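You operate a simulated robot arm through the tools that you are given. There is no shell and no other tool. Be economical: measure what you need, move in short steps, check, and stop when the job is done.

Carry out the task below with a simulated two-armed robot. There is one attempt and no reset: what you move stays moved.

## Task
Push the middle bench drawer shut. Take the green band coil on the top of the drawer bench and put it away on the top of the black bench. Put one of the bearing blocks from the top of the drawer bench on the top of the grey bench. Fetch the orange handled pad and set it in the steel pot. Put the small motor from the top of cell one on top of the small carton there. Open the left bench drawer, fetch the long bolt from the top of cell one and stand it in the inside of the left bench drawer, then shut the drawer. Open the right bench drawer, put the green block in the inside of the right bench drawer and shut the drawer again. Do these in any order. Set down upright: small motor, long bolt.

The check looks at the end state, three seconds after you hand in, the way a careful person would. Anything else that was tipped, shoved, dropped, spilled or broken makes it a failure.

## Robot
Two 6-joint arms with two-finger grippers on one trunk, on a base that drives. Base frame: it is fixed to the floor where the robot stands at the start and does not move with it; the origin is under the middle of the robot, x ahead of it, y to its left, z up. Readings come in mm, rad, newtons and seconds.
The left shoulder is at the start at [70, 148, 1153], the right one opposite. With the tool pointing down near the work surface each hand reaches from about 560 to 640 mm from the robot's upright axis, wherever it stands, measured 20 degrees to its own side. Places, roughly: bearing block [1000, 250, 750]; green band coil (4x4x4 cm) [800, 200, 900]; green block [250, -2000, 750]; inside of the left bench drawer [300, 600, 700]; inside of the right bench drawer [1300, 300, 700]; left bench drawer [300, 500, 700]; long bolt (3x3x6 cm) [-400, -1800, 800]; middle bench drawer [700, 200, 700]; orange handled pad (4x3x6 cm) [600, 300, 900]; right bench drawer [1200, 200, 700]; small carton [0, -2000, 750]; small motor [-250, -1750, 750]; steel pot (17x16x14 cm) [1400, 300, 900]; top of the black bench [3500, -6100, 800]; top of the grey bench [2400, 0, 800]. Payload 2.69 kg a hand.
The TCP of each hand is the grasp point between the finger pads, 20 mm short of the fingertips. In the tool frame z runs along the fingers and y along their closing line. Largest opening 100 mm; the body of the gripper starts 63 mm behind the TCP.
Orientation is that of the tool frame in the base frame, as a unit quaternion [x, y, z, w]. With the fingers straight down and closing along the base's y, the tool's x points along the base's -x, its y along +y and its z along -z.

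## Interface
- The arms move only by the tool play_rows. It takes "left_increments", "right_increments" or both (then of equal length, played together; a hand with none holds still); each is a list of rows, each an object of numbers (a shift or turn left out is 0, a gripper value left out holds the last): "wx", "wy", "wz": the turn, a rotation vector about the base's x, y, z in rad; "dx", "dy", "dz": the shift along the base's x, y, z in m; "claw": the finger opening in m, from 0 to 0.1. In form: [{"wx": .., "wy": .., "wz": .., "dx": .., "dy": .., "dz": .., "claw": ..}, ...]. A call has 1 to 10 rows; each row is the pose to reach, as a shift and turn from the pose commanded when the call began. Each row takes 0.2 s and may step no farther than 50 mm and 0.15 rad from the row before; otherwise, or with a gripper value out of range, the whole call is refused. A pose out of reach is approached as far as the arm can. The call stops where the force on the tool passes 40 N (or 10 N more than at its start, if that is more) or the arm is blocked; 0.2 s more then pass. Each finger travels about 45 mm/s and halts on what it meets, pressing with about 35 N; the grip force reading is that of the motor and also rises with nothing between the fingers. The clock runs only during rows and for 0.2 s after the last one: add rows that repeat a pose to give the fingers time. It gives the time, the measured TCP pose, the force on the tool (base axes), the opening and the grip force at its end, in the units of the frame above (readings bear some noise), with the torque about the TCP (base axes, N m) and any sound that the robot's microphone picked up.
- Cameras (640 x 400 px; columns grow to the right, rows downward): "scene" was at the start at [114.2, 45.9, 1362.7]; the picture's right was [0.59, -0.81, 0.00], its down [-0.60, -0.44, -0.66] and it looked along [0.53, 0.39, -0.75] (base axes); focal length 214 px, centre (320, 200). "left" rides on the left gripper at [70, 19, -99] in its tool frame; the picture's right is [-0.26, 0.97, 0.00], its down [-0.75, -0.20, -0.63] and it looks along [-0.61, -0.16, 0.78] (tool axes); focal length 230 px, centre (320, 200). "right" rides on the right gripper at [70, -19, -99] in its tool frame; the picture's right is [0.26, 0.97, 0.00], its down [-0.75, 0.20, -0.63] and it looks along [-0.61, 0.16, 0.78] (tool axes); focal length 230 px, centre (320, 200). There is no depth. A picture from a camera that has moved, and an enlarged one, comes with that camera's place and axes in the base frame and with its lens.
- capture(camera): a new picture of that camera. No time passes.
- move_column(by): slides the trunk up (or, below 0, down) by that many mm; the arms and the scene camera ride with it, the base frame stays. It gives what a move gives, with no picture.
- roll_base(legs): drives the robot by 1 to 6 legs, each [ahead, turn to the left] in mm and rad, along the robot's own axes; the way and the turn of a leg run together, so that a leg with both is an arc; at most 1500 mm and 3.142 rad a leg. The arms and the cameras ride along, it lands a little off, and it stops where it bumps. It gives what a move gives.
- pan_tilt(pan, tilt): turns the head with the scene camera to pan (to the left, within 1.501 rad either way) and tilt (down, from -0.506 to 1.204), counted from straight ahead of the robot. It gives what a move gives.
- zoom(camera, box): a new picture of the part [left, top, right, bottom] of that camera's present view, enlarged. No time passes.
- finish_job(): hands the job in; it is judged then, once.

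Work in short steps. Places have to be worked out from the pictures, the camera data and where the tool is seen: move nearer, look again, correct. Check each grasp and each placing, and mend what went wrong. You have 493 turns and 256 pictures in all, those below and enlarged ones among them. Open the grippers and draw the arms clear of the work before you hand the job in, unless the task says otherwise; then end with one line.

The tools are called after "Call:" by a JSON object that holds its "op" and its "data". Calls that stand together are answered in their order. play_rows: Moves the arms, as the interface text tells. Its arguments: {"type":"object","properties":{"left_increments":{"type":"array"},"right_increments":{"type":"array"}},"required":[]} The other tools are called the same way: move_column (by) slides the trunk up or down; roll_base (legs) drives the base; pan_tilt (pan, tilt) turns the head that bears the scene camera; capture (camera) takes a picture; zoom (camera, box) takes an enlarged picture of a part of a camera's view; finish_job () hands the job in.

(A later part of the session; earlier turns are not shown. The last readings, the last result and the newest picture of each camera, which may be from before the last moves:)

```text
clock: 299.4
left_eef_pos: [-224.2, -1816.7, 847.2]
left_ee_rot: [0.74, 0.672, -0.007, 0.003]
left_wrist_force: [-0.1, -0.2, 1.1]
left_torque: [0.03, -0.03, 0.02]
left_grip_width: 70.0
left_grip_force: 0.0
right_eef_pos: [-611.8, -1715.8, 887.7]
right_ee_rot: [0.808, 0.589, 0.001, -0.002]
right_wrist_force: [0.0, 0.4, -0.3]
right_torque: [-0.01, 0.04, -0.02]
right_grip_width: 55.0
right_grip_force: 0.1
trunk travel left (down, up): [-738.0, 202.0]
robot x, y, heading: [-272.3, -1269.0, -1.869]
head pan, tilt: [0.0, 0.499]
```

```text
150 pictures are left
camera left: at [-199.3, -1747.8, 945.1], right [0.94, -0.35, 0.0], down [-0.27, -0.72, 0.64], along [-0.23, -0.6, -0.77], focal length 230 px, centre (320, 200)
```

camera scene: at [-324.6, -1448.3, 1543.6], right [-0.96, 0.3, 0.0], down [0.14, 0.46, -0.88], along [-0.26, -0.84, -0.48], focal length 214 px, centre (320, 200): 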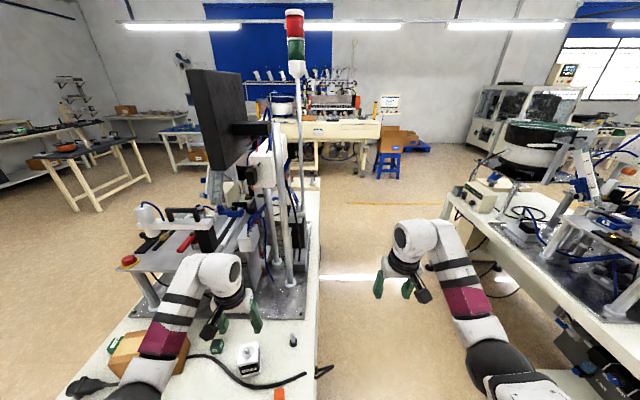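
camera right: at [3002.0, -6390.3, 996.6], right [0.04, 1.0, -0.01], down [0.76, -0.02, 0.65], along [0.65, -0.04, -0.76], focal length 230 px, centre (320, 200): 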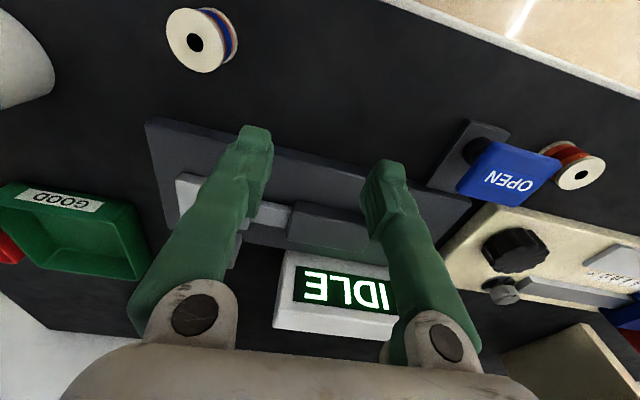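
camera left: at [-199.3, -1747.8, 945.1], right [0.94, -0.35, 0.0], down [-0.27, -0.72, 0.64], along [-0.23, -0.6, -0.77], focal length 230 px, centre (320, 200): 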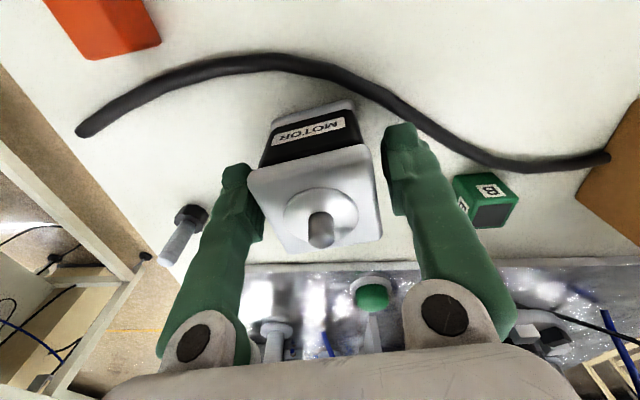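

Good fit. I go 6 mm lower and close.

Call:
{"op": "play_rows", "data": {"left_increments": [{"dz": -0.006}, {"dz": -0.006, "claw": 0.05}, {"dz": -0.006, "claw": 0.03}, {"dz": -0.006, "claw": 0.0}, {"dz": -0.006, "claw": 0.0}]}}

Call:
{"op": "play_rows", "data": {"left_increments": [{"dz": 0.007}, {"dz": 0.015}, {"dz": 0.025}]}}

Call:
{"op": "capture", "data": {"camera": "left"}}

```text
clock: 300.6
left_eef_pos: [-224.4, -1817.0, 840.5]
left_ee_rot: [0.74, 0.672, -0.007, 0.002]
left_wrist_force: [-1.4, -1.4, -0.6]
left_torque: [-0.17, -0.12, 0.01]
left_grip_width: 55.0
left_grip_force: 35.0
right_eef_pos: [-612.3, -1717.1, 885.9]
right_ee_rot: [0.808, 0.589, 0.002, -0.003]
right_wrist_force: [0.0, 0.6, -0.5]
right_torque: [0.0, -0.01, -0.02]
right_grip_width: 55.2
right_grip_force: 0.2
trunk travel left (down, up): [-738.0, 202.0]
robot x, y, heading: [-269.6, -1270.7, -1.868]
head pan, tilt: [0.0, 0.499]
```

```text
clock: 301.4
left_eef_pos: [-225.6, -1817.8, 865.4]
left_ee_rot: [0.74, 0.673, -0.006, 0.001]
left_wrist_force: [-0.5, -0.8, -6.8]
left_torque: [0.06, 0.01, -0.02]
left_grip_width: 55.3
left_grip_force: 34.9
right_eef_pos: [-611.8, -1717.5, 887.5]
right_ee_rot: [0.808, 0.589, 0.002, -0.003]
right_wrist_force: [-0.3, 0.0, -0.4]
right_torque: [0.0, -0.03, 0.01]
right_grip_width: 55.2
right_grip_force: 0.0
trunk travel left (down, up): [-738.0, 202.0]
robot x, y, heading: [-268.7, -1267.0, -1.871]
head pan, tilt: [0.0, 0.499]
```

```text
149 pictures are left
camera left: at [-199.8, -1749.2, 963.7], right [0.94, -0.35, 0.0], down [-0.27, -0.72, 0.64], along [-0.23, -0.6, -0.77], focal length 230 px, centre (320, 200)
```

left: 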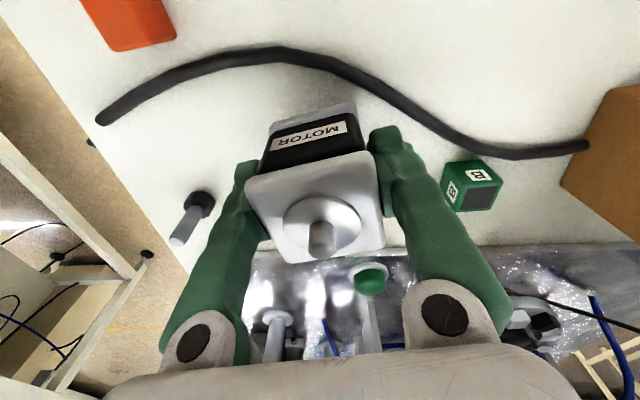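

Motor gripped (≈7 N). I raise, and drive sideways to a stand before the carton.

Call:
{"op": "move_column", "data": {"by": 160}}

Call:
{"op": "roll_base", "data": {"legs": [[0, 1.979], [303, 0], [0, -1.985]]}}

Call:
{"op": "capture", "data": {"camera": "left"}}

Call:
{"op": "capture", "data": {"camera": "scene"}}

```text
clock: 303.2
left_eef_pos: [-226.3, -1818.2, 1025.8]
left_ee_rot: [0.74, 0.672, -0.006, 0.0]
left_wrist_force: [0.1, 0.4, -6.9]
left_torque: [0.01, 0.01, 0.0]
left_grip_width: 55.1
left_grip_force: 34.5
right_eef_pos: [-612.1, -1718.0, 1045.8]
right_ee_rot: [0.808, 0.589, 0.002, -0.002]
right_wrist_force: [-0.5, -0.6, 0.6]
right_torque: [-0.01, -0.03, 0.02]
right_grip_width: 54.7
right_grip_force: 0.1
trunk travel left (down, up): [-898.0, 42.0]
robot x, y, heading: [-268.6, -1268.5, -1.87]
head pan, tilt: [0.0, 0.499]
```

```text
clock: 314.9
left_eef_pos: [50.9, -1783.1, 1025.1]
left_ee_rot: [0.754, 0.657, -0.006, 0.001]
left_wrist_force: [1.0, -0.2, -6.4]
left_torque: [0.04, -0.01, -0.01]
left_grip_width: 54.9
left_grip_force: 35.0
right_eef_pos: [-330.6, -1667.6, 1047.3]
right_ee_rot: [0.82, 0.572, 0.002, -0.003]
right_wrist_force: [0.3, -0.4, 0.3]
right_torque: [0.02, 0.0, 0.02]
right_grip_width: 55.0
right_grip_force: 0.0
trunk travel left (down, up): [-898.0, 42.0]
robot x, y, heading: [26.6, -1228.7, -1.914]
head pan, tilt: [0.0, 0.499]
```

```text
148 pictures are left
camera left: at [79.6, -1715.8, 1123.5], right [0.92, -0.39, 0.0], down [-0.3, -0.71, 0.64], along [-0.25, -0.59, -0.77], focal length 230 px, centre (320, 200)
```

left: 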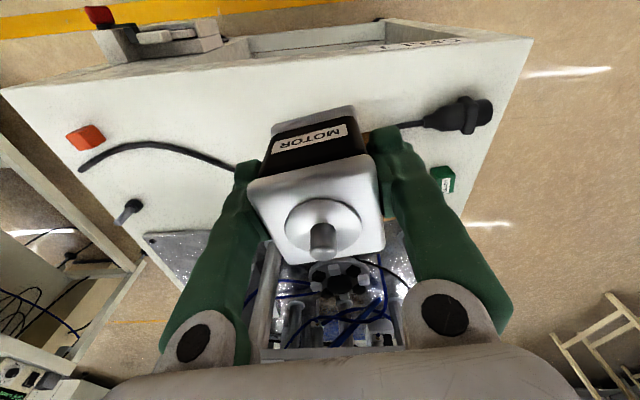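

```text
147 pictures are left
camera scene: at [-17.0, -1368.1, 1579.2], right [-0.94, 0.34, 0.0], down [0.16, 0.45, -0.88], along [-0.29, -0.83, -0.48], focal length 214 px, centre (320, 200)
```

scene: 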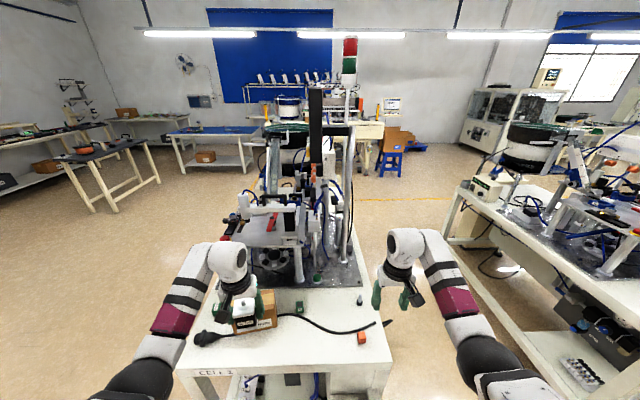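

Call:
{"op": "zoom", "data": {"camera": "scene", "box": [180, 250, 340, 350]}}

Call:
{"op": "capture", "data": {"camera": "right"}}

```text
4.00 times, centred on (260, 300) of scene
camera zoom: at [-17.0, -1368.1, 1579.2], right [-0.94, 0.34, 0.0], down [0.16, 0.45, -0.88], along [-0.29, -0.83, -0.48], focal length 858 px, centre (560, -200)
```

zoom: 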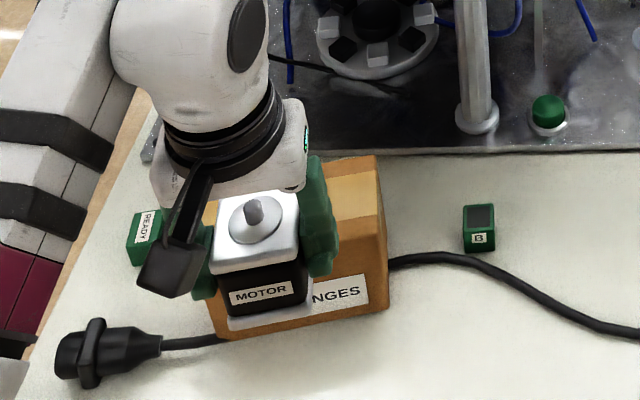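

```text
145 pictures are left
camera right: at [-324.0, -1595.4, 1146.6], right [1.0, -0.09, 0.0], down [-0.07, -0.78, 0.62], along [-0.06, -0.62, -0.78], focal length 230 px, centre (320, 200)
```

right: 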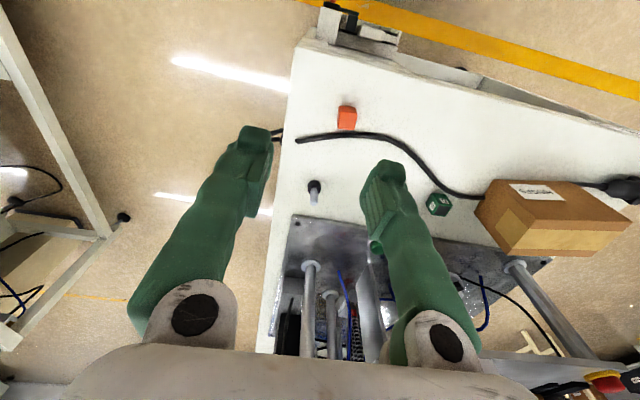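

Call:
{"op": "zoom", "data": {"camera": "right", "box": [440, 150, 640, 275]}}

```text
3.20 times, centred on (540, 212) of right
camera zoom: at [-324.0, -1595.4, 1146.6], right [1.0, -0.09, 0.0], down [-0.07, -0.78, 0.62], along [-0.06, -0.62, -0.78], focal length 736 px, centre (-384, 160)
```

zoom: 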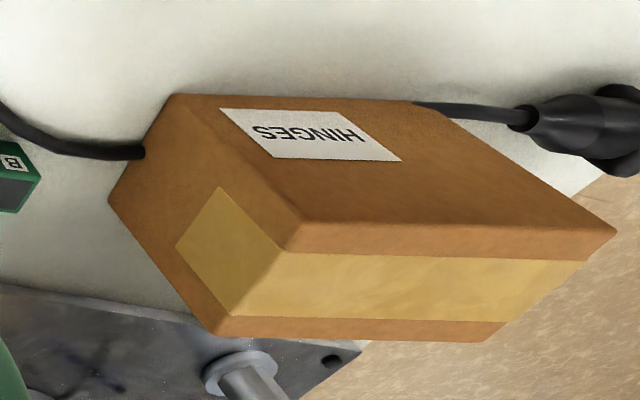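

The right camera shows the carton well: top centre ≈(33,-1903), top z≈905, about 147×80 mm, deck ≈805. I drive ahead 122 mm and turn left 0.042 to bring the motor over it.

Call:
{"op": "roll_base", "data": {"legs": [[122, 0], [0, 0.042]]}}

Call:
{"op": "capture", "data": {"camera": "right"}}

Call:
{"op": "capture", "data": {"camera": "left"}}

```text
clock: 316.6
left_eef_pos: [42.1, -1839.2, 1042.3]
left_ee_rot: [0.738, 0.672, -0.057, 0.021]
left_wrist_force: [0.3, 1.2, -6.2]
left_torque: [0.03, 0.01, 0.0]
left_grip_width: 55.2
left_grip_force: 35.4
right_eef_pos: [-348.9, -1736.3, 1057.6]
right_ee_rot: [0.82, 0.569, -0.04, 0.043]
right_wrist_force: [0.4, 0.9, 1.2]
right_torque: [-0.04, -0.01, 0.05]
right_grip_width: 55.2
right_grip_force: 0.1
trunk travel left (down, up): [-898.0, 42.0]
robot x, y, heading: [-11.5, -1351.0, -1.891]
head pan, tilt: [0.0, 0.499]
stopped in leg 2: the robot was blocked; the commanded pose is now the measured one
```

```text
143 pictures are left
camera right: at [-340.3, -1653.5, 1147.5], right [1.0, -0.1, 0.0], down [-0.07, -0.7, 0.72], along [-0.07, -0.71, -0.7], focal length 230 px, centre (320, 200)
```

right: 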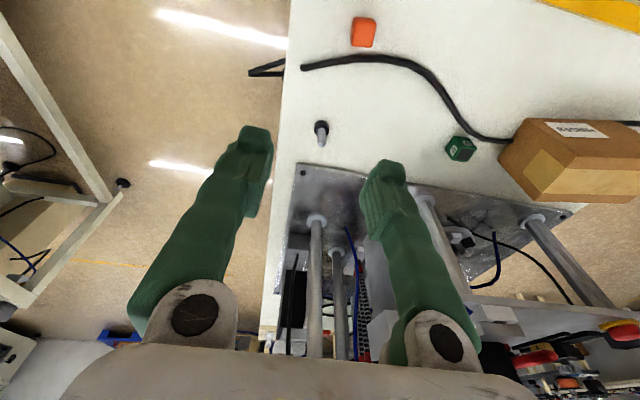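

```text
142 pictures are left
camera left: at [71.4, -1761.4, 1131.7], right [0.94, -0.35, -0.02], down [-0.23, -0.66, 0.72], along [-0.26, -0.67, -0.7], focal length 230 px, centre (320, 200)
```

left: 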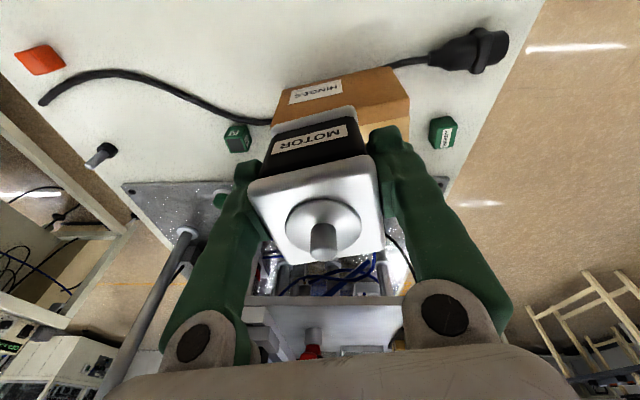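

Again the arms lagged and the base stopped just short. I re-level both arms and bring the left hand over the carton centre by arm motion.

Call:
{"op": "play_rows", "data": {"left_increments": [{"wx": 0.036, "wy": -0.019, "dx": -0.003, "dy": -0.02, "dz": -0.006}, {"wx": 0.072, "wy": -0.038, "dx": -0.006, "dy": -0.042, "dz": -0.012}, {"wx": 0.108, "wy": -0.056, "dx": -0.009, "dy": -0.064, "dz": -0.017}, {"wx": 0.108, "wy": -0.056, "dx": -0.009, "dy": -0.064, "dz": -0.017}], "right_increments": [{"wx": 0.039, "wy": -0.006, "dx": -0.012, "dy": -0.014, "dz": -0.003}, {"wx": 0.078, "wy": -0.012, "dx": -0.025, "dy": -0.03, "dz": -0.006}, {"wx": 0.116, "wy": -0.017, "dx": -0.038, "dy": -0.044, "dz": -0.01}, {"wx": 0.116, "wy": -0.017, "dx": -0.038, "dy": -0.044, "dz": -0.01}]}}

Call:
{"op": "capture", "data": {"camera": "right"}}

Call:
{"op": "capture", "data": {"camera": "left"}}

```text
clock: 317.6
left_eef_pos: [30.5, -1918.7, 1017.5]
left_ee_rot: [0.739, 0.673, 0.018, -0.009]
left_wrist_force: [0.3, 0.6, -6.9]
left_torque: [0.02, 0.01, -0.03]
left_grip_width: 55.1
left_grip_force: 34.7
left hand out of reach, approached as far as the arm can: row 1
right_eef_pos: [-374.3, -1789.3, 1044.5]
right_ee_rot: [0.824, 0.567, 0.015, -0.015]
right_wrist_force: [0.0, 0.7, 1.2]
right_torque: [-0.04, 0.02, -0.02]
right_grip_width: 55.0
right_grip_force: 0.0
right hand out of reach, approached as far as the arm can: row 1, 3, 4
trunk travel left (down, up): [-898.0, 42.0]
robot x, y, heading: [-9.8, -1350.0, -1.893]
head pan, tilt: [0.0, 0.499]
```

```text
141 pictures are left
camera right: at [-367.7, -1720.1, 1145.5], right [0.99, -0.11, 0.0], down [-0.09, -0.8, 0.6], along [-0.06, -0.59, -0.8], focal length 230 px, centre (320, 200)
```

right: 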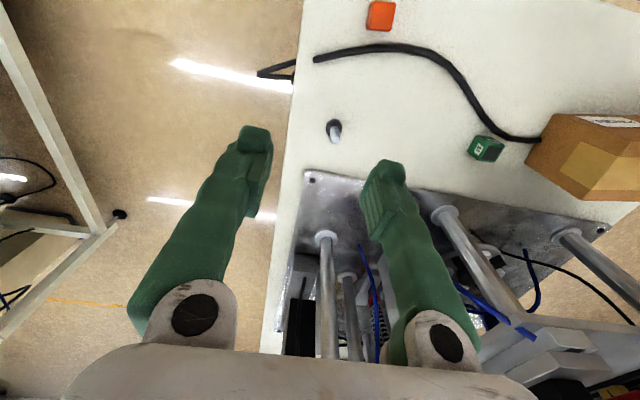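

```text
140 pictures are left
camera left: at [53.1, -1855.3, 1119.0], right [0.94, -0.35, 0.0], down [-0.28, -0.75, 0.6], along [-0.21, -0.56, -0.8], focal length 230 px, centre (320, 200)
```

left: 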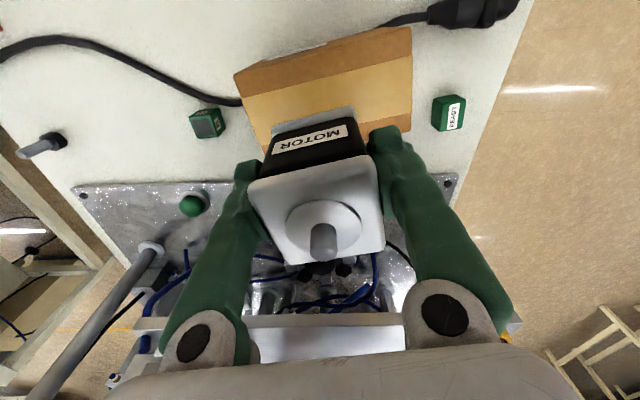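

Call:
{"op": "play_rows", "data": {"left_increments": [{"dz": 0}, {"dz": 0}, {"dz": 0}]}}

Call:
{"op": "capture", "data": {"camera": "left"}}

```text
clock: 318.4
left_eef_pos: [27.6, -1926.0, 1013.3]
left_ee_rot: [0.739, 0.673, 0.021, -0.011]
left_wrist_force: [-0.9, -0.2, -6.3]
left_torque: [0.08, 0.02, 0.03]
left_grip_width: 55.2
left_grip_force: 35.5
right_eef_pos: [-377.6, -1794.8, 1038.9]
right_ee_rot: [0.824, 0.566, 0.018, -0.017]
right_wrist_force: [-0.6, -0.3, -0.4]
right_torque: [-0.01, 0.01, 0.01]
right_grip_width: 54.8
right_grip_force: 0.0
trunk travel left (down, up): [-898.0, 42.0]
robot x, y, heading: [-12.8, -1352.1, -1.894]
head pan, tilt: [0.0, 0.499]
```

```text
139 pictures are left
camera left: at [49.3, -1862.6, 1115.8], right [0.94, -0.35, 0.0], down [-0.28, -0.76, 0.59], along [-0.21, -0.56, -0.81], focal length 230 px, centre (320, 200)
```

left: 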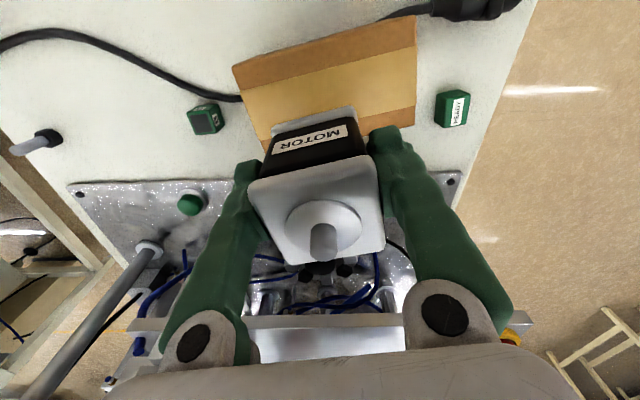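

I level the left tool and move to the carton centre (37,-1905).

Call:
{"op": "play_rows", "data": {"left_increments": [{"wx": -0.022, "wy": 0.008, "dx": 0.005, "dy": 0.01}, {"wx": -0.044, "wy": 0.016, "dx": 0.009, "dy": 0.021}, {"wx": -0.044, "wy": 0.016, "dx": 0.009, "dy": 0.021}, {"wx": -0.044, "wy": 0.016, "dx": 0.009, "dy": 0.021}]}}

Call:
{"op": "capture", "data": {"camera": "left"}}

```text
clock: 319.4
left_eef_pos: [36.4, -1903.8, 1013.5]
left_ee_rot: [0.739, 0.673, 0.0, 0.001]
left_wrist_force: [0.3, -0.2, -6.5]
left_torque: [0.03, -0.02, 0.01]
left_grip_width: 55.2
left_grip_force: 34.9
right_eef_pos: [-377.1, -1795.7, 1039.6]
right_ee_rot: [0.824, 0.566, 0.019, -0.017]
right_wrist_force: [0.3, 0.4, 0.8]
right_torque: [0.0, 0.02, -0.01]
right_grip_width: 54.7
right_grip_force: 0.1
trunk travel left (down, up): [-898.0, 42.0]
robot x, y, heading: [-8.3, -1347.3, -1.89]
head pan, tilt: [0.0, 0.499]
```

```text
138 pictures are left
camera left: at [60.7, -1836.6, 1111.9], right [0.94, -0.35, 0.0], down [-0.27, -0.73, 0.63], along [-0.22, -0.59, -0.78], focal length 230 px, centre (320, 200)
```

left: 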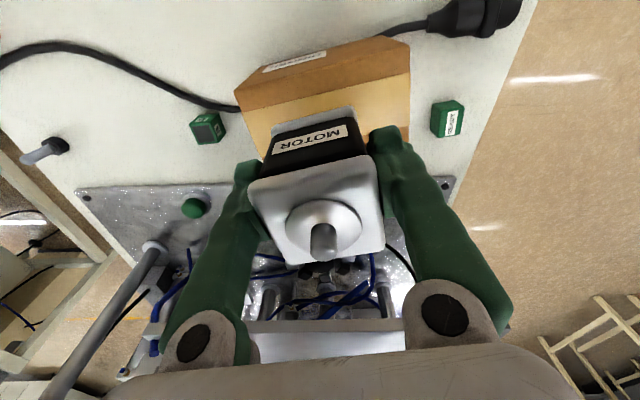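

The motor is now centred above the carton. I lower the trunk 58 mm and then feel for contact with small steps.

Call:
{"op": "move_column", "data": {"by": -58}}

Call:
{"op": "capture", "data": {"camera": "left"}}

Call:
{"op": "zoom", "data": {"camera": "scene", "box": [180, 260, 340, 360]}}

```text
clock: 320.4
left_eef_pos: [37.1, -1904.0, 954.5]
left_ee_rot: [0.74, 0.673, -0.001, 0.0]
left_wrist_force: [-0.8, 0.3, -6.4]
left_torque: [0.04, 0.04, 0.03]
left_grip_width: 55.1
left_grip_force: 35.1
right_eef_pos: [-377.0, -1792.6, 980.8]
right_ee_rot: [0.824, 0.566, 0.017, -0.016]
right_wrist_force: [0.6, 0.4, 0.1]
right_torque: [-0.02, 0.0, -0.04]
right_grip_width: 55.0
right_grip_force: 0.1
trunk travel left (down, up): [-840.0, 100.0]
robot x, y, heading: [-16.0, -1350.1, -1.893]
head pan, tilt: [0.0, 0.499]
```

```text
137 pictures are left
camera left: at [60.8, -1836.4, 1054.0], right [0.94, -0.35, 0.0], down [-0.27, -0.73, 0.63], along [-0.22, -0.59, -0.78], focal length 230 px, centre (320, 200)
```

left: 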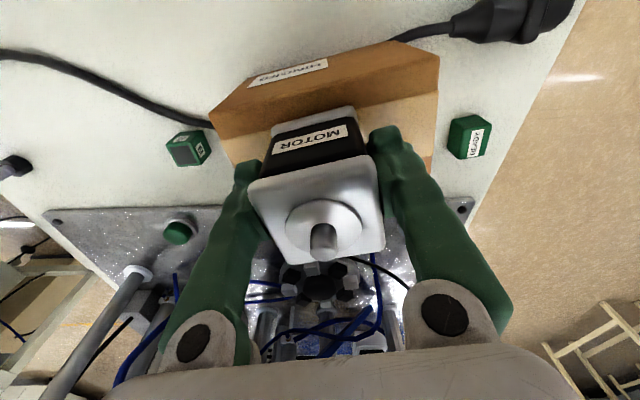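

```text
4.00 times, centred on (260, 310) of scene
camera zoom: at [-56.5, -1486.2, 1521.2], right [-0.95, 0.32, 0.0], down [0.15, 0.46, -0.88], along [-0.28, -0.83, -0.48], focal length 858 px, centre (560, -240)
```

zoom: 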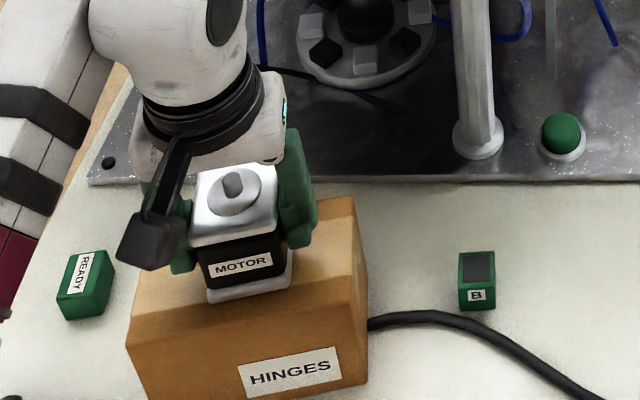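

Nearly down. I step down gently to contact.

Call:
{"op": "play_rows", "data": {"left_increments": [{"dz": -0.003}, {"dz": -0.005}, {"dz": -0.007}, {"dz": -0.009}]}}

```text
clock: 321.4
left_eef_pos: [35.7, -1902.7, 951.6]
left_ee_rot: [0.74, 0.673, -0.006, 0.004]
left_wrist_force: [4.0, -9.8, 31.2]
left_torque: [-0.34, -0.12, 0.05]
left_grip_width: 55.1
left_grip_force: 35.0
right_eef_pos: [-377.8, -1791.1, 984.0]
right_ee_rot: [0.824, 0.566, 0.016, -0.015]
right_wrist_force: [-0.4, -1.0, -0.6]
right_torque: [-0.01, -0.02, 0.01]
right_grip_width: 55.1
right_grip_force: 0.1
trunk travel left (down, up): [-840.0, 100.0]
robot x, y, heading: [-11.8, -1352.6, -1.891]
head pan, tilt: [0.0, 0.499]
```

Contact (31 N). I ease up 5 mm and check before opening.

Call:
{"op": "play_rows", "data": {"left_increments": [{"dz": 0.003}, {"dz": 0.006}, {"dz": 0.006}]}}

Call:
{"op": "zoom", "data": {"camera": "scene", "box": [180, 260, 340, 360]}}

```text
clock: 322.2
left_eef_pos: [37.0, -1902.7, 951.3]
left_ee_rot: [0.74, 0.673, 0.0, -0.001]
left_wrist_force: [1.1, -4.1, 7.2]
left_torque: [-0.57, 0.13, 0.03]
left_grip_width: 55.3
left_grip_force: 34.5
right_eef_pos: [-377.7, -1792.7, 982.0]
right_ee_rot: [0.824, 0.566, 0.018, -0.015]
right_wrist_force: [0.1, 0.6, -0.2]
right_torque: [-0.03, 0.03, -0.02]
right_grip_width: 55.0
right_grip_force: 0.0
trunk travel left (down, up): [-840.0, 100.0]
robot x, y, heading: [-11.5, -1347.7, -1.894]
head pan, tilt: [0.0, 0.499]
```

```text
4.00 times, centred on (260, 310) of scene
camera zoom: at [-56.7, -1484.5, 1521.1], right [-0.95, 0.32, 0.0], down [0.15, 0.45, -0.88], along [-0.28, -0.83, -0.48], focal length 858 px, centre (560, -240)
```

zoom: 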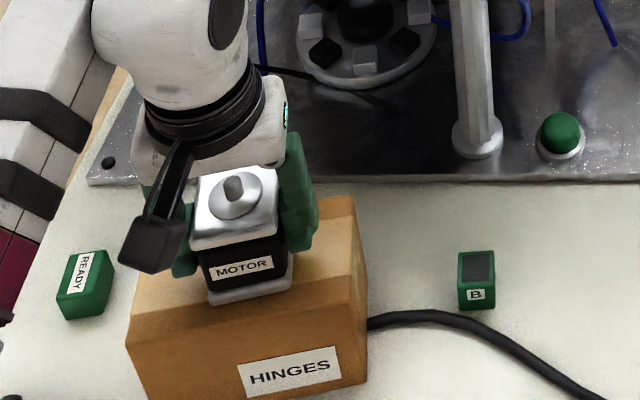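

Sitting on the carton with a light load. I open the fingers and then raise the trunk.

Call:
{"op": "play_rows", "data": {"left_increments": [{"claw": 0.06}, {"claw": 0.065}, {"claw": 0.075}, {"claw": 0.085}, {"claw": 0.085}]}}

Call:
{"op": "move_column", "data": {"by": 90}}

Call:
{"op": "capture", "data": {"camera": "left"}}

Call:
{"op": "zoom", "data": {"camera": "scene", "box": [180, 250, 340, 350]}}

```text
clock: 323.4
left_eef_pos: [36.7, -1904.2, 951.5]
left_ee_rot: [0.739, 0.674, -0.001, 0.0]
left_wrist_force: [-0.6, 0.4, -0.7]
left_torque: [0.02, -0.03, -0.02]
left_grip_width: 85.0
left_grip_force: 0.0
right_eef_pos: [-376.9, -1793.3, 981.9]
right_ee_rot: [0.824, 0.567, 0.018, -0.016]
right_wrist_force: [0.0, 0.3, 0.0]
right_torque: [0.0, 0.01, 0.01]
right_grip_width: 54.9
right_grip_force: 0.0
trunk travel left (down, up): [-840.0, 100.0]
robot x, y, heading: [-11.9, -1351.7, -1.891]
head pan, tilt: [0.0, 0.499]
```

```text
clock: 324.6
left_eef_pos: [35.6, -1904.3, 1042.6]
left_ee_rot: [0.74, 0.673, -0.001, 0.001]
left_wrist_force: [0.8, 0.8, 0.1]
left_torque: [0.06, 0.0, 0.01]
left_grip_width: 85.1
left_grip_force: 0.0
right_eef_pos: [-376.5, -1792.5, 1072.4]
right_ee_rot: [0.824, 0.566, 0.018, -0.016]
right_wrist_force: [0.3, 0.9, 0.5]
right_torque: [0.01, -0.01, 0.01]
right_grip_width: 54.9
right_grip_force: 0.0
trunk travel left (down, up): [-930.0, 10.0]
robot x, y, heading: [-11.2, -1351.8, -1.891]
head pan, tilt: [0.0, 0.499]
```

```text
134 pictures are left
camera left: at [60.5, -1836.5, 1141.1], right [0.94, -0.35, 0.0], down [-0.27, -0.73, 0.63], along [-0.22, -0.59, -0.78], focal length 230 px, centre (320, 200)
```

left: 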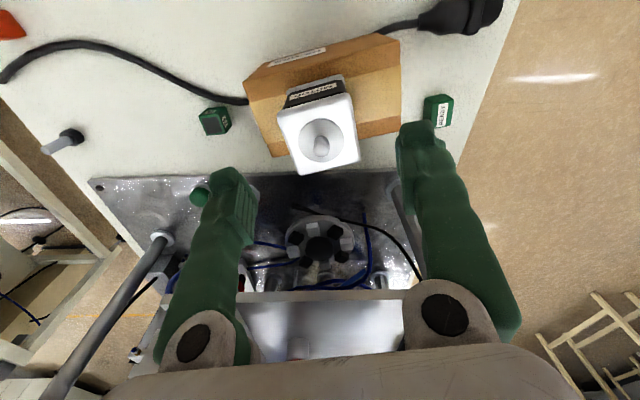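

```text
4.00 times, centred on (260, 300) of scene
camera zoom: at [-56.7, -1485.0, 1611.3], right [-0.95, 0.32, 0.0], down [0.15, 0.45, -0.88], along [-0.28, -0.83, -0.48], focal length 858 px, centre (560, -200)
```

zoom: 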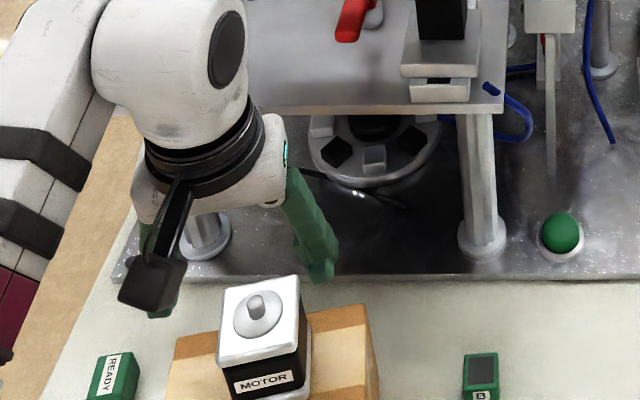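

The motor stands on the carton. Next the bolt: I back off, drive west and face the cell again with the left hand near the bolt.

Call:
{"op": "roll_base", "data": {"legs": [[-120, 0], [0, -1.385], [396, 0], [0, 1.391]]}}

Call:
{"op": "move_column", "data": {"by": -70}}

Call:
{"op": "capture", "data": {"camera": "left"}}

```text
clock: 326.8
left_eef_pos: [-2.9, -1782.2, 1043.1]
left_ee_rot: [0.788, 0.616, -0.003, 0.002]
left_wrist_force: [0.3, -1.1, -0.6]
left_torque: [0.04, -0.03, -0.03]
left_grip_width: 85.0
left_grip_force: 0.0
right_eef_pos: [-396.0, -1612.4, 1073.8]
right_ee_rot: [0.864, 0.503, 0.016, -0.012]
right_wrist_force: [-0.7, 0.0, -0.4]
right_torque: [0.05, -0.02, -0.01]
right_grip_width: 54.7
right_grip_force: 0.0
trunk travel left (down, up): [-930.0, 10.0]
robot x, y, heading: [30.9, -1235.8, -2.036]
head pan, tilt: [0.0, 0.499]
stopped in leg 2: the robot was blocked; the commanded pose is now the measured one
```

```text
clock: 327.9
left_eef_pos: [-1.9, -1774.8, 978.5]
left_ee_rot: [0.788, 0.615, -0.008, 0.004]
left_wrist_force: [0.4, 0.1, -0.3]
left_torque: [0.0, 0.03, 0.01]
left_grip_width: 85.1
left_grip_force: 0.0
right_eef_pos: [-394.1, -1600.9, 1008.5]
right_ee_rot: [0.864, 0.503, 0.011, -0.008]
right_wrist_force: [-0.3, 0.6, -0.8]
right_torque: [0.03, 0.04, 0.0]
right_grip_width: 55.0
right_grip_force: 0.1
trunk travel left (down, up): [-860.0, 80.0]
robot x, y, heading: [26.5, -1235.7, -2.041]
head pan, tilt: [0.0, 0.499]
```

```text
132 pictures are left
camera left: at [33.9, -1709.1, 1076.6], right [0.87, -0.49, 0.0], down [-0.37, -0.67, 0.64], along [-0.31, -0.56, -0.77], focal length 230 px, centre (320, 200)
```

left: 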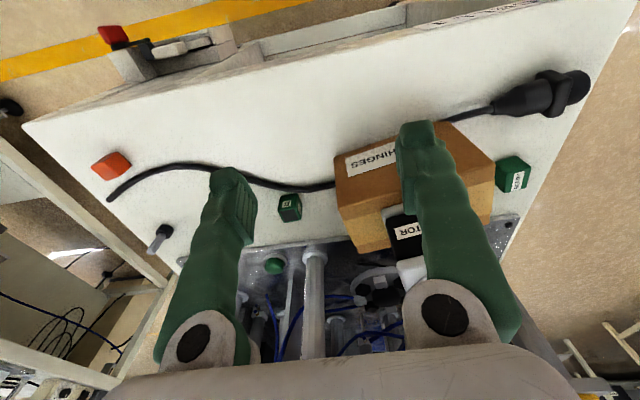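

Blocking seems to happen with the trunk near its top; it's lower now. I continue the move west.

Call:
{"op": "roll_base", "data": {"legs": [[0, -1.231], [396, 0], [0, 1.386]]}}

Call:
{"op": "capture", "data": {"camera": "left"}}

```text
clock: 336.8
left_eef_pos: [-306.2, -1721.7, 977.7]
left_ee_rot: [0.735, 0.678, -0.007, 0.005]
left_wrist_force: [0.8, -0.8, -0.2]
left_torque: [-0.01, 0.02, -0.02]
left_grip_width: 85.3
left_grip_force: 0.0
right_eef_pos: [-722.2, -1618.5, 1007.9]
right_ee_rot: [0.82, 0.573, 0.011, -0.01]
right_wrist_force: [0.6, 0.2, -0.2]
right_torque: [0.03, -0.01, 0.01]
right_grip_width: 55.1
right_grip_force: 0.1
trunk travel left (down, up): [-860.0, 80.0]
robot x, y, heading: [-370.3, -1183.9, -1.872]
head pan, tilt: [0.0, 0.499]
```

```text
131 pictures are left
camera left: at [-282.9, -1653.4, 1076.2], right [0.94, -0.33, 0.0], down [-0.26, -0.72, 0.64], along [-0.21, -0.61, -0.77], focal length 230 px, centre (320, 200)
```

left: 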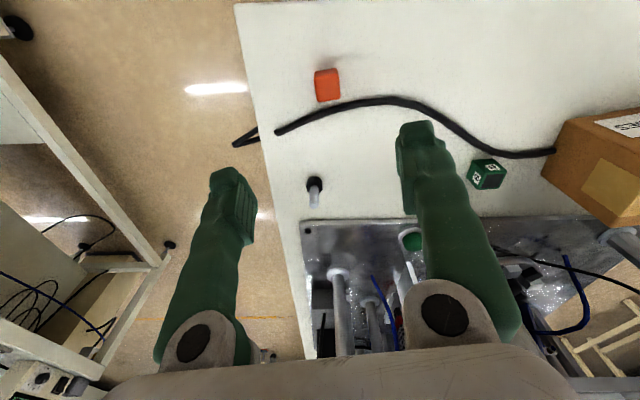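

Bolt base ≈(-352,-1834). I drive ahead in two short legs.

Call:
{"op": "roll_base", "data": {"legs": [[55, 0]]}}

Call:
{"op": "roll_base", "data": {"legs": [[52, 0]]}}

Call:
{"op": "capture", "data": {"camera": "left"}}

```text
clock: 337.8
left_eef_pos: [-322.8, -1775.3, 978.0]
left_ee_rot: [0.735, 0.678, -0.007, 0.005]
left_wrist_force: [0.3, -0.5, -0.7]
left_torque: [0.02, 0.0, -0.01]
left_grip_width: 85.1
left_grip_force: 0.1
right_eef_pos: [-739.1, -1675.3, 1007.1]
right_ee_rot: [0.82, 0.573, 0.002, -0.002]
right_wrist_force: [0.5, -0.3, 0.1]
right_torque: [0.04, -0.02, -0.04]
right_grip_width: 54.9
right_grip_force: 0.0
trunk travel left (down, up): [-860.0, 80.0]
robot x, y, heading: [-385.5, -1234.5, -1.873]
head pan, tilt: [0.0, 0.499]
```

```text
clock: 339.2
left_eef_pos: [-297.1, -1721.9, 981.3]
left_ee_rot: [0.708, 0.703, -0.061, 0.012]
left_wrist_force: [-1.3, -0.2, 0.6]
left_torque: [0.06, -0.08, -0.02]
left_grip_width: 85.0
left_grip_force: 0.0
right_eef_pos: [-735.4, -1631.1, 1001.8]
right_ee_rot: [0.844, 0.532, -0.033, 0.065]
right_wrist_force: [0.5, -0.7, 2.2]
right_torque: [0.02, 0.12, -0.01]
right_grip_width: 55.0
right_grip_force: 0.0
trunk travel left (down, up): [-860.0, 80.0]
robot x, y, heading: [-404.6, -1283.9, -1.874]
head pan, tilt: [0.0, 0.499]
stopped in leg 1: the robot was blocked; the commanded pose is now the measured one
```

```text
130 pictures are left
camera left: at [-272.7, -1643.0, 1070.8], right [0.96, -0.27, -0.04], down [-0.16, -0.68, 0.72], along [-0.22, -0.68, -0.7], focal length 230 px, centre (320, 200)
```

left: 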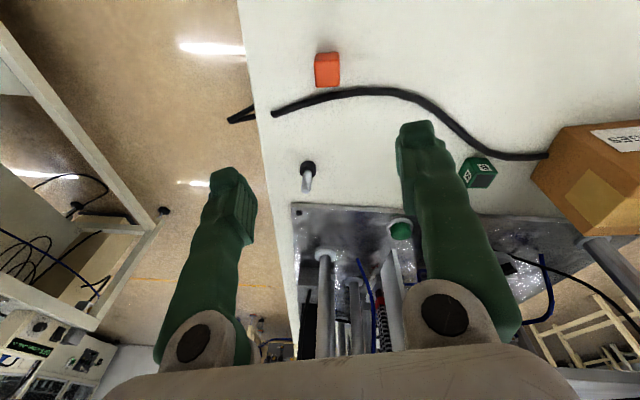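

The arms swung back again. I re-level both and reach the bolt by arm motion only.

Call:
{"op": "play_rows", "data": {"left_increments": [{"wx": 0.03, "wy": -0.02, "dx": -0.015, "dy": -0.03}, {"wx": 0.06, "wy": -0.04, "dx": -0.03, "dy": -0.06}, {"wx": 0.085, "wy": -0.058, "dx": -0.043, "dy": -0.09}, {"wx": 0.085, "wy": -0.058, "dx": -0.043, "dy": -0.09}, {"wx": 0.085, "wy": -0.058, "dx": -0.043, "dy": -0.09}], "right_increments": [{"wx": 0.04, "wy": 0.006, "wz": 0.03, "dx": -0.008, "dy": -0.03}, {"wx": 0.08, "wy": 0.012, "wz": 0.06, "dx": -0.016, "dy": -0.06}, {"wx": 0.12, "wy": 0.017, "wz": 0.09, "dx": -0.02, "dy": -0.08}, {"wx": 0.12, "wy": 0.017, "wz": 0.09, "dx": -0.02, "dy": -0.08}, {"wx": 0.12, "wy": 0.017, "wz": 0.09, "dx": -0.02, "dy": -0.08}]}}

Call:
{"op": "capture", "data": {"camera": "left"}}

```text
clock: 340.2
left_eef_pos: [-336.1, -1818.9, 959.4]
left_ee_rot: [0.698, 0.715, 0.022, -0.016]
left_wrist_force: [0.0, -1.0, -0.9]
left_torque: [0.04, 0.01, 0.02]
left_grip_width: 85.0
left_grip_force: 0.1
left hand out of reach, approached as far as the arm can: row 1
right_eef_pos: [-763.9, -1710.3, 971.7]
right_ee_rot: [0.835, 0.549, 0.038, -0.024]
right_wrist_force: [-0.2, -0.4, -0.7]
right_torque: [0.0, -0.02, 0.0]
right_grip_width: 54.7
right_grip_force: 0.0
right hand out of reach, approached as far as the arm can: row 1
trunk travel left (down, up): [-860.0, 80.0]
robot x, y, heading: [-400.6, -1290.3, -1.876]
head pan, tilt: [0.0, 0.499]
stopped in row 4 (right hand): the arm was blocked; the commanded pose is now the measured one
```

```text
129 pictures are left
camera left: at [-320.5, -1754.8, 1062.8], right [0.97, -0.23, 0.0], down [-0.19, -0.79, 0.59], along [-0.14, -0.57, -0.81], focal length 230 px, centre (320, 200)
```

left: 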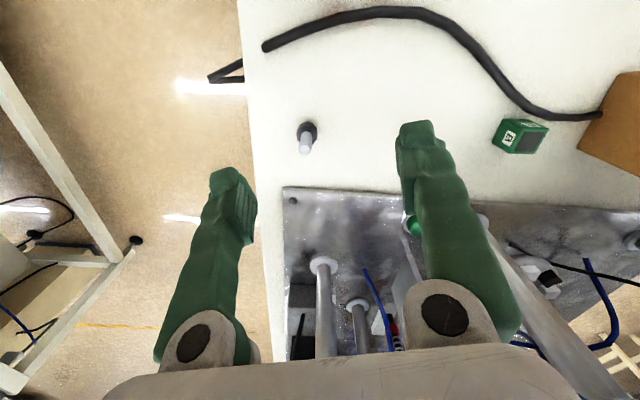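

I look at the robot's own arms in the scene camera to understand the right-arm blocking.

Call:
{"op": "pan_tilt", "data": {"pan": -0.5, "tilt": 0.75}}

Call:
{"op": "capture", "data": {"camera": "scene"}}

```text
clock: 341.1
left_eef_pos: [-335.1, -1811.3, 974.1]
left_ee_rot: [0.704, 0.709, 0.023, -0.011]
left_wrist_force: [-0.2, 0.4, -0.3]
left_torque: [-0.05, 0.01, -0.01]
left_grip_width: 84.8
left_grip_force: 0.0
right_eef_pos: [-756.7, -1699.7, 993.2]
right_ee_rot: [0.827, 0.561, 0.03, -0.028]
right_wrist_force: [-0.1, 0.6, 0.9]
right_torque: [-0.03, 0.02, 0.02]
right_grip_width: 55.0
right_grip_force: 0.0
trunk travel left (down, up): [-860.0, 80.0]
robot x, y, heading: [-404.7, -1289.9, -1.875]
head pan, tilt: [-0.499, 0.75]
```

```text
128 pictures are left
camera scene: at [-473.2, -1389.5, 1520.0], right [-0.69, 0.72, 0.0], down [0.49, 0.47, -0.73], along [-0.53, -0.51, -0.68], focal length 214 px, centre (320, 200)
```

scene: 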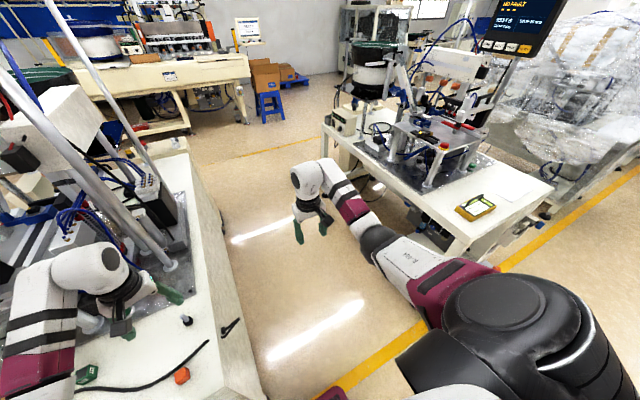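

Call:
{"op": "play_rows", "data": {"left_increments": [{"wx": -0.024, "wy": 0.008, "dx": -0.008, "dy": -0.012}, {"wx": -0.048, "wy": 0.017, "dx": -0.017, "dy": -0.023}, {"wx": -0.048, "wy": 0.017, "dx": -0.017, "dy": -0.023}], "right_increments": [{"wx": -0.04, "wy": 0.009}, {"wx": -0.08, "wy": 0.018}, {"wx": -0.08, "wy": 0.018}]}}

Call:
{"op": "capture", "data": {"camera": "left"}}

```text
clock: 341.9
left_eef_pos: [-353.3, -1837.2, 973.0]
left_ee_rot: [0.704, 0.71, 0.002, -0.001]
left_wrist_force: [0.4, 0.0, 0.1]
left_torque: [-0.02, 0.01, 0.0]
left_grip_width: 84.9
left_grip_force: 0.0
right_eef_pos: [-757.3, -1706.1, 989.0]
right_ee_rot: [0.828, 0.561, 0.002, 0.001]
right_wrist_force: [-0.2, -0.1, 0.2]
right_torque: [-0.01, 0.02, -0.02]
right_grip_width: 55.1
right_grip_force: 0.1
right hand out of reach, approached as far as the arm can: row 1
trunk travel left (down, up): [-860.0, 80.0]
robot x, y, heading: [-401.3, -1290.6, -1.877]
head pan, tilt: [-0.499, 0.75]
```

```text
127 pictures are left
camera left: at [-335.7, -1768.7, 1072.8], right [0.97, -0.25, 0.0], down [-0.19, -0.75, 0.63], along [-0.16, -0.61, -0.78], focal length 230 px, centre (320, 200)
```

left: 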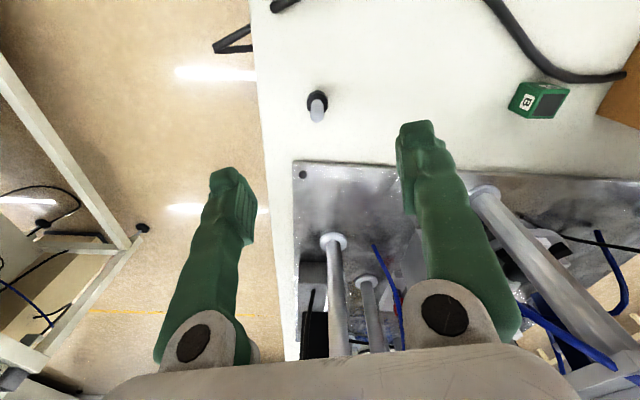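

Bolt at ≈(-356,-1835), hand nearly over it. I lower 80 mm, narrowing the fingers a bit.

Call:
{"op": "play_rows", "data": {"left_increments": [{"dx": -0.003, "dy": 0.002, "claw": 0.06}, {"dx": -0.003, "dy": 0.002, "claw": 0.05}]}}

Call:
{"op": "move_column", "data": {"by": -80}}

Call:
{"op": "capture", "data": {"camera": "left"}}

```text
clock: 342.5
left_eef_pos: [-355.8, -1836.6, 972.5]
left_ee_rot: [0.705, 0.709, 0.002, -0.002]
left_wrist_force: [-0.4, 0.0, -1.1]
left_torque: [-0.02, -0.03, 0.0]
left_grip_width: 49.9
left_grip_force: 0.0
right_eef_pos: [-758.6, -1705.4, 989.4]
right_ee_rot: [0.828, 0.56, 0.003, 0.0]
right_wrist_force: [0.2, -0.1, -0.3]
right_torque: [-0.01, 0.01, -0.02]
right_grip_width: 54.9
right_grip_force: 0.0
trunk travel left (down, up): [-860.0, 80.0]
robot x, y, heading: [-400.3, -1294.4, -1.879]
head pan, tilt: [-0.499, 0.75]
```

```text
clock: 343.7
left_eef_pos: [-358.0, -1836.1, 892.4]
left_ee_rot: [0.705, 0.709, 0.002, -0.002]
left_wrist_force: [0.3, -0.5, -0.8]
left_torque: [-0.01, 0.03, 0.01]
left_grip_width: 50.0
left_grip_force: 0.0
right_eef_pos: [-759.0, -1705.9, 908.7]
right_ee_rot: [0.828, 0.56, 0.003, 0.0]
right_wrist_force: [0.0, -0.6, -0.1]
right_torque: [-0.02, -0.01, 0.0]
right_grip_width: 55.0
right_grip_force: 0.0
trunk travel left (down, up): [-780.0, 160.0]
robot x, y, heading: [-402.0, -1288.6, -1.874]
head pan, tilt: [-0.499, 0.75]
```

```text
126 pictures are left
camera left: at [-339.7, -1767.6, 991.9], right [0.97, -0.25, 0.0], down [-0.2, -0.75, 0.63], along [-0.16, -0.61, -0.78], focal length 230 px, centre (320, 200)
```

left: 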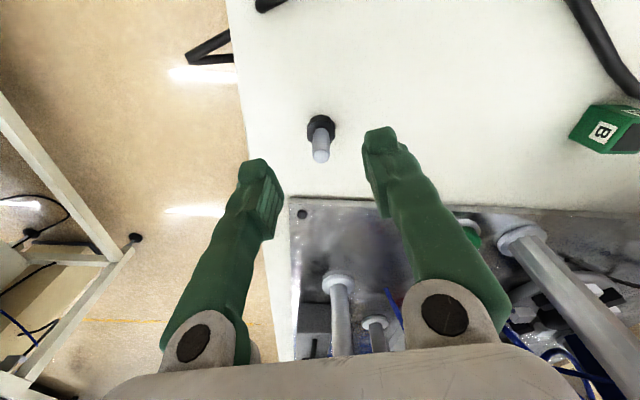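

Aligned. I lower 45 mm and close on the shank.

Call:
{"op": "move_column", "data": {"by": -45}}

Call:
{"op": "capture", "data": {"camera": "left"}}

```text
clock: 344.6
left_eef_pos: [-358.0, -1837.1, 847.1]
left_ee_rot: [0.705, 0.709, 0.002, -0.002]
left_wrist_force: [0.0, 0.1, 0.5]
left_torque: [-0.01, 0.0, -0.02]
left_grip_width: 50.1
left_grip_force: 0.1
right_eef_pos: [-759.1, -1705.5, 865.3]
right_ee_rot: [0.828, 0.56, 0.002, 0.0]
right_wrist_force: [-0.3, 0.0, 0.3]
right_torque: [0.03, 0.0, -0.02]
right_grip_width: 54.8
right_grip_force: 0.1
trunk travel left (down, up): [-735.0, 205.0]
robot x, y, heading: [-405.1, -1289.9, -1.875]
head pan, tilt: [-0.499, 0.75]
```

```text
125 pictures are left
camera left: at [-339.7, -1767.4, 946.9], right [0.97, -0.25, 0.0], down [-0.2, -0.75, 0.63], along [-0.16, -0.61, -0.78], focal length 230 px, centre (320, 200)
```

left: 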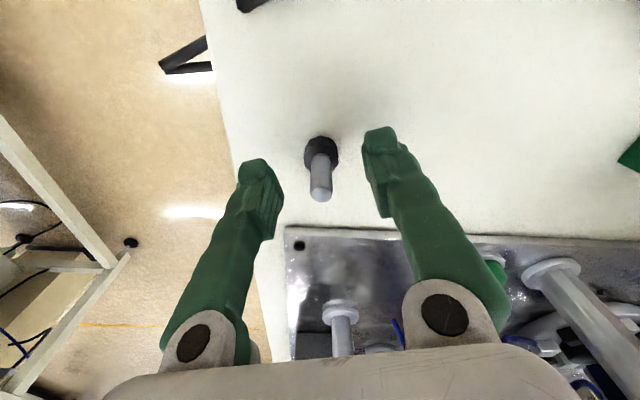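

Call:
{"op": "play_rows", "data": {"left_increments": [{"claw": 0.03}, {"claw": 0.015}, {"claw": 0.0}, {"claw": 0.0}, {"claw": 0.0}]}}

Call:
{"op": "zoom", "data": {"camera": "left", "box": [220, 100, 420, 250]}}

```text
clock: 345.8
left_eef_pos: [-357.0, -1837.3, 846.0]
left_ee_rot: [0.705, 0.71, 0.002, -0.001]
left_wrist_force: [-0.7, -0.8, -0.2]
left_torque: [0.01, 0.0, 0.02]
left_grip_width: 10.9
left_grip_force: 35.1
right_eef_pos: [-758.1, -1706.2, 864.5]
right_ee_rot: [0.828, 0.56, 0.003, 0.0]
right_wrist_force: [0.3, -0.2, -0.9]
right_torque: [0.01, 0.0, 0.0]
right_grip_width: 55.1
right_grip_force: 0.0
trunk travel left (down, up): [-735.0, 205.0]
robot x, y, heading: [-399.9, -1292.6, -1.873]
head pan, tilt: [-0.499, 0.75]
```

```text
2.67 times, centred on (320, 175) of left
camera zoom: at [-339.8, -1767.7, 946.7], right [0.97, -0.25, 0.0], down [-0.2, -0.76, 0.63], along [-0.16, -0.61, -0.78], focal length 614 px, centre (320, 267)
```

zoom: 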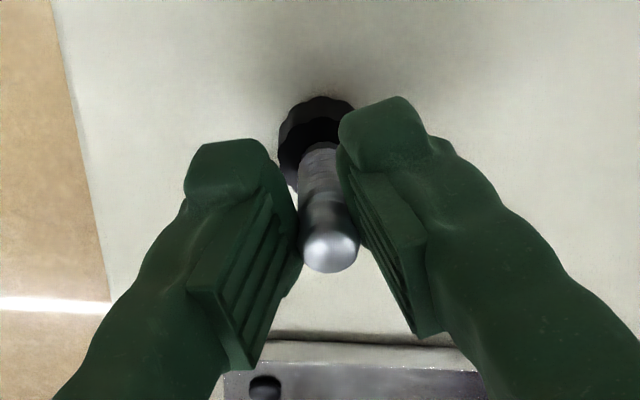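

Gripped on the shank (10.9 mm). I lift slowly, then raise the trunk and check.

Call:
{"op": "play_rows", "data": {"left_increments": [{"dz": 0.006}, {"dz": 0.014}, {"dz": 0.022}]}}

Call:
{"op": "move_column", "data": {"by": 80}}

Call:
{"op": "capture", "data": {"camera": "left"}}

```text
clock: 346.6
left_eef_pos: [-358.0, -1836.8, 867.7]
left_ee_rot: [0.705, 0.709, 0.001, -0.001]
left_wrist_force: [-1.0, 0.4, -0.5]
left_torque: [0.02, 0.0, -0.02]
left_grip_width: 10.9
left_grip_force: 35.2
right_eef_pos: [-759.1, -1705.8, 864.4]
right_ee_rot: [0.828, 0.561, 0.004, 0.0]
right_wrist_force: [0.2, 0.1, 0.2]
right_torque: [-0.01, 0.03, 0.03]
right_grip_width: 54.8
right_grip_force: 0.1
trunk travel left (down, up): [-735.0, 205.0]
robot x, y, heading: [-402.0, -1292.9, -1.871]
head pan, tilt: [-0.499, 0.75]
```

```text
clock: 347.7
left_eef_pos: [-357.6, -1838.7, 948.0]
left_ee_rot: [0.705, 0.709, 0.001, -0.002]
left_wrist_force: [0.8, 0.5, -0.4]
left_torque: [0.0, -0.02, -0.02]
left_grip_width: 10.7
left_grip_force: 34.9
right_eef_pos: [-759.3, -1705.9, 943.8]
right_ee_rot: [0.828, 0.561, 0.004, 0.0]
right_wrist_force: [0.0, 0.0, -0.5]
right_torque: [0.01, 0.0, -0.01]
right_grip_width: 55.0
right_grip_force: 0.1
trunk travel left (down, up): [-815.0, 125.0]
robot x, y, heading: [-402.9, -1289.6, -1.876]
head pan, tilt: [-0.499, 0.75]
```

```text
123 pictures are left
camera left: at [-340.5, -1768.5, 1047.1], right [0.97, -0.25, 0.0], down [-0.19, -0.76, 0.63], along [-0.16, -0.61, -0.78], focal length 230 px, centre (320, 200)
```

left: 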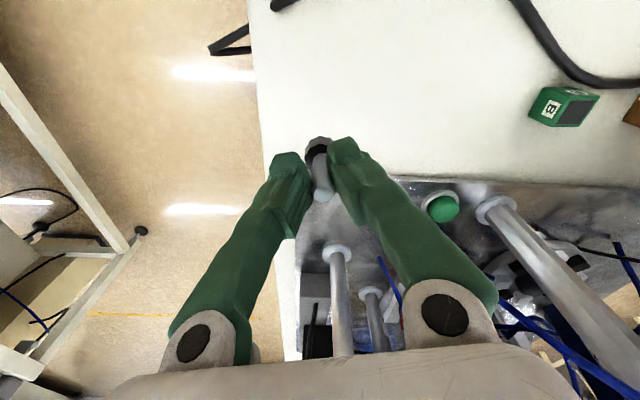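

Bolt held upright. I back off and drive to the drawer bench's left drawer.

Call:
{"op": "roll_base", "data": {"legs": [[-75, 0]]}}

Call:
{"op": "roll_base", "data": {"legs": [[-75, 0]]}}

```text
clock: 348.8
left_eef_pos: [-340.0, -1776.2, 943.3]
left_ee_rot: [0.705, 0.709, 0.007, -0.004]
left_wrist_force: [0.3, 0.6, -0.1]
left_torque: [-0.01, -0.04, 0.01]
left_grip_width: 10.6
left_grip_force: 35.2
right_eef_pos: [-739.9, -1645.1, 939.5]
right_ee_rot: [0.828, 0.56, 0.008, -0.004]
right_wrist_force: [0.1, 0.5, 0.6]
right_torque: [0.0, 0.0, 0.03]
right_grip_width: 54.9
right_grip_force: 0.0
trunk travel left (down, up): [-815.0, 125.0]
robot x, y, heading: [-382.4, -1220.1, -1.878]
head pan, tilt: [-0.499, 0.75]
```

```text
clock: 349.8
left_eef_pos: [-317.9, -1710.4, 944.2]
left_ee_rot: [0.704, 0.71, 0.009, -0.006]
left_wrist_force: [-0.2, -0.1, 0.6]
left_torque: [-0.03, -0.04, -0.01]
left_grip_width: 10.5
left_grip_force: 34.8
right_eef_pos: [-717.7, -1580.0, 936.8]
right_ee_rot: [0.828, 0.561, 0.011, -0.005]
right_wrist_force: [0.6, -0.7, 0.7]
right_torque: [-0.01, 0.01, 0.01]
right_grip_width: 55.0
right_grip_force: 0.1
trunk travel left (down, up): [-815.0, 125.0]
robot x, y, heading: [-357.7, -1148.5, -1.882]
head pan, tilt: [-0.499, 0.75]
```

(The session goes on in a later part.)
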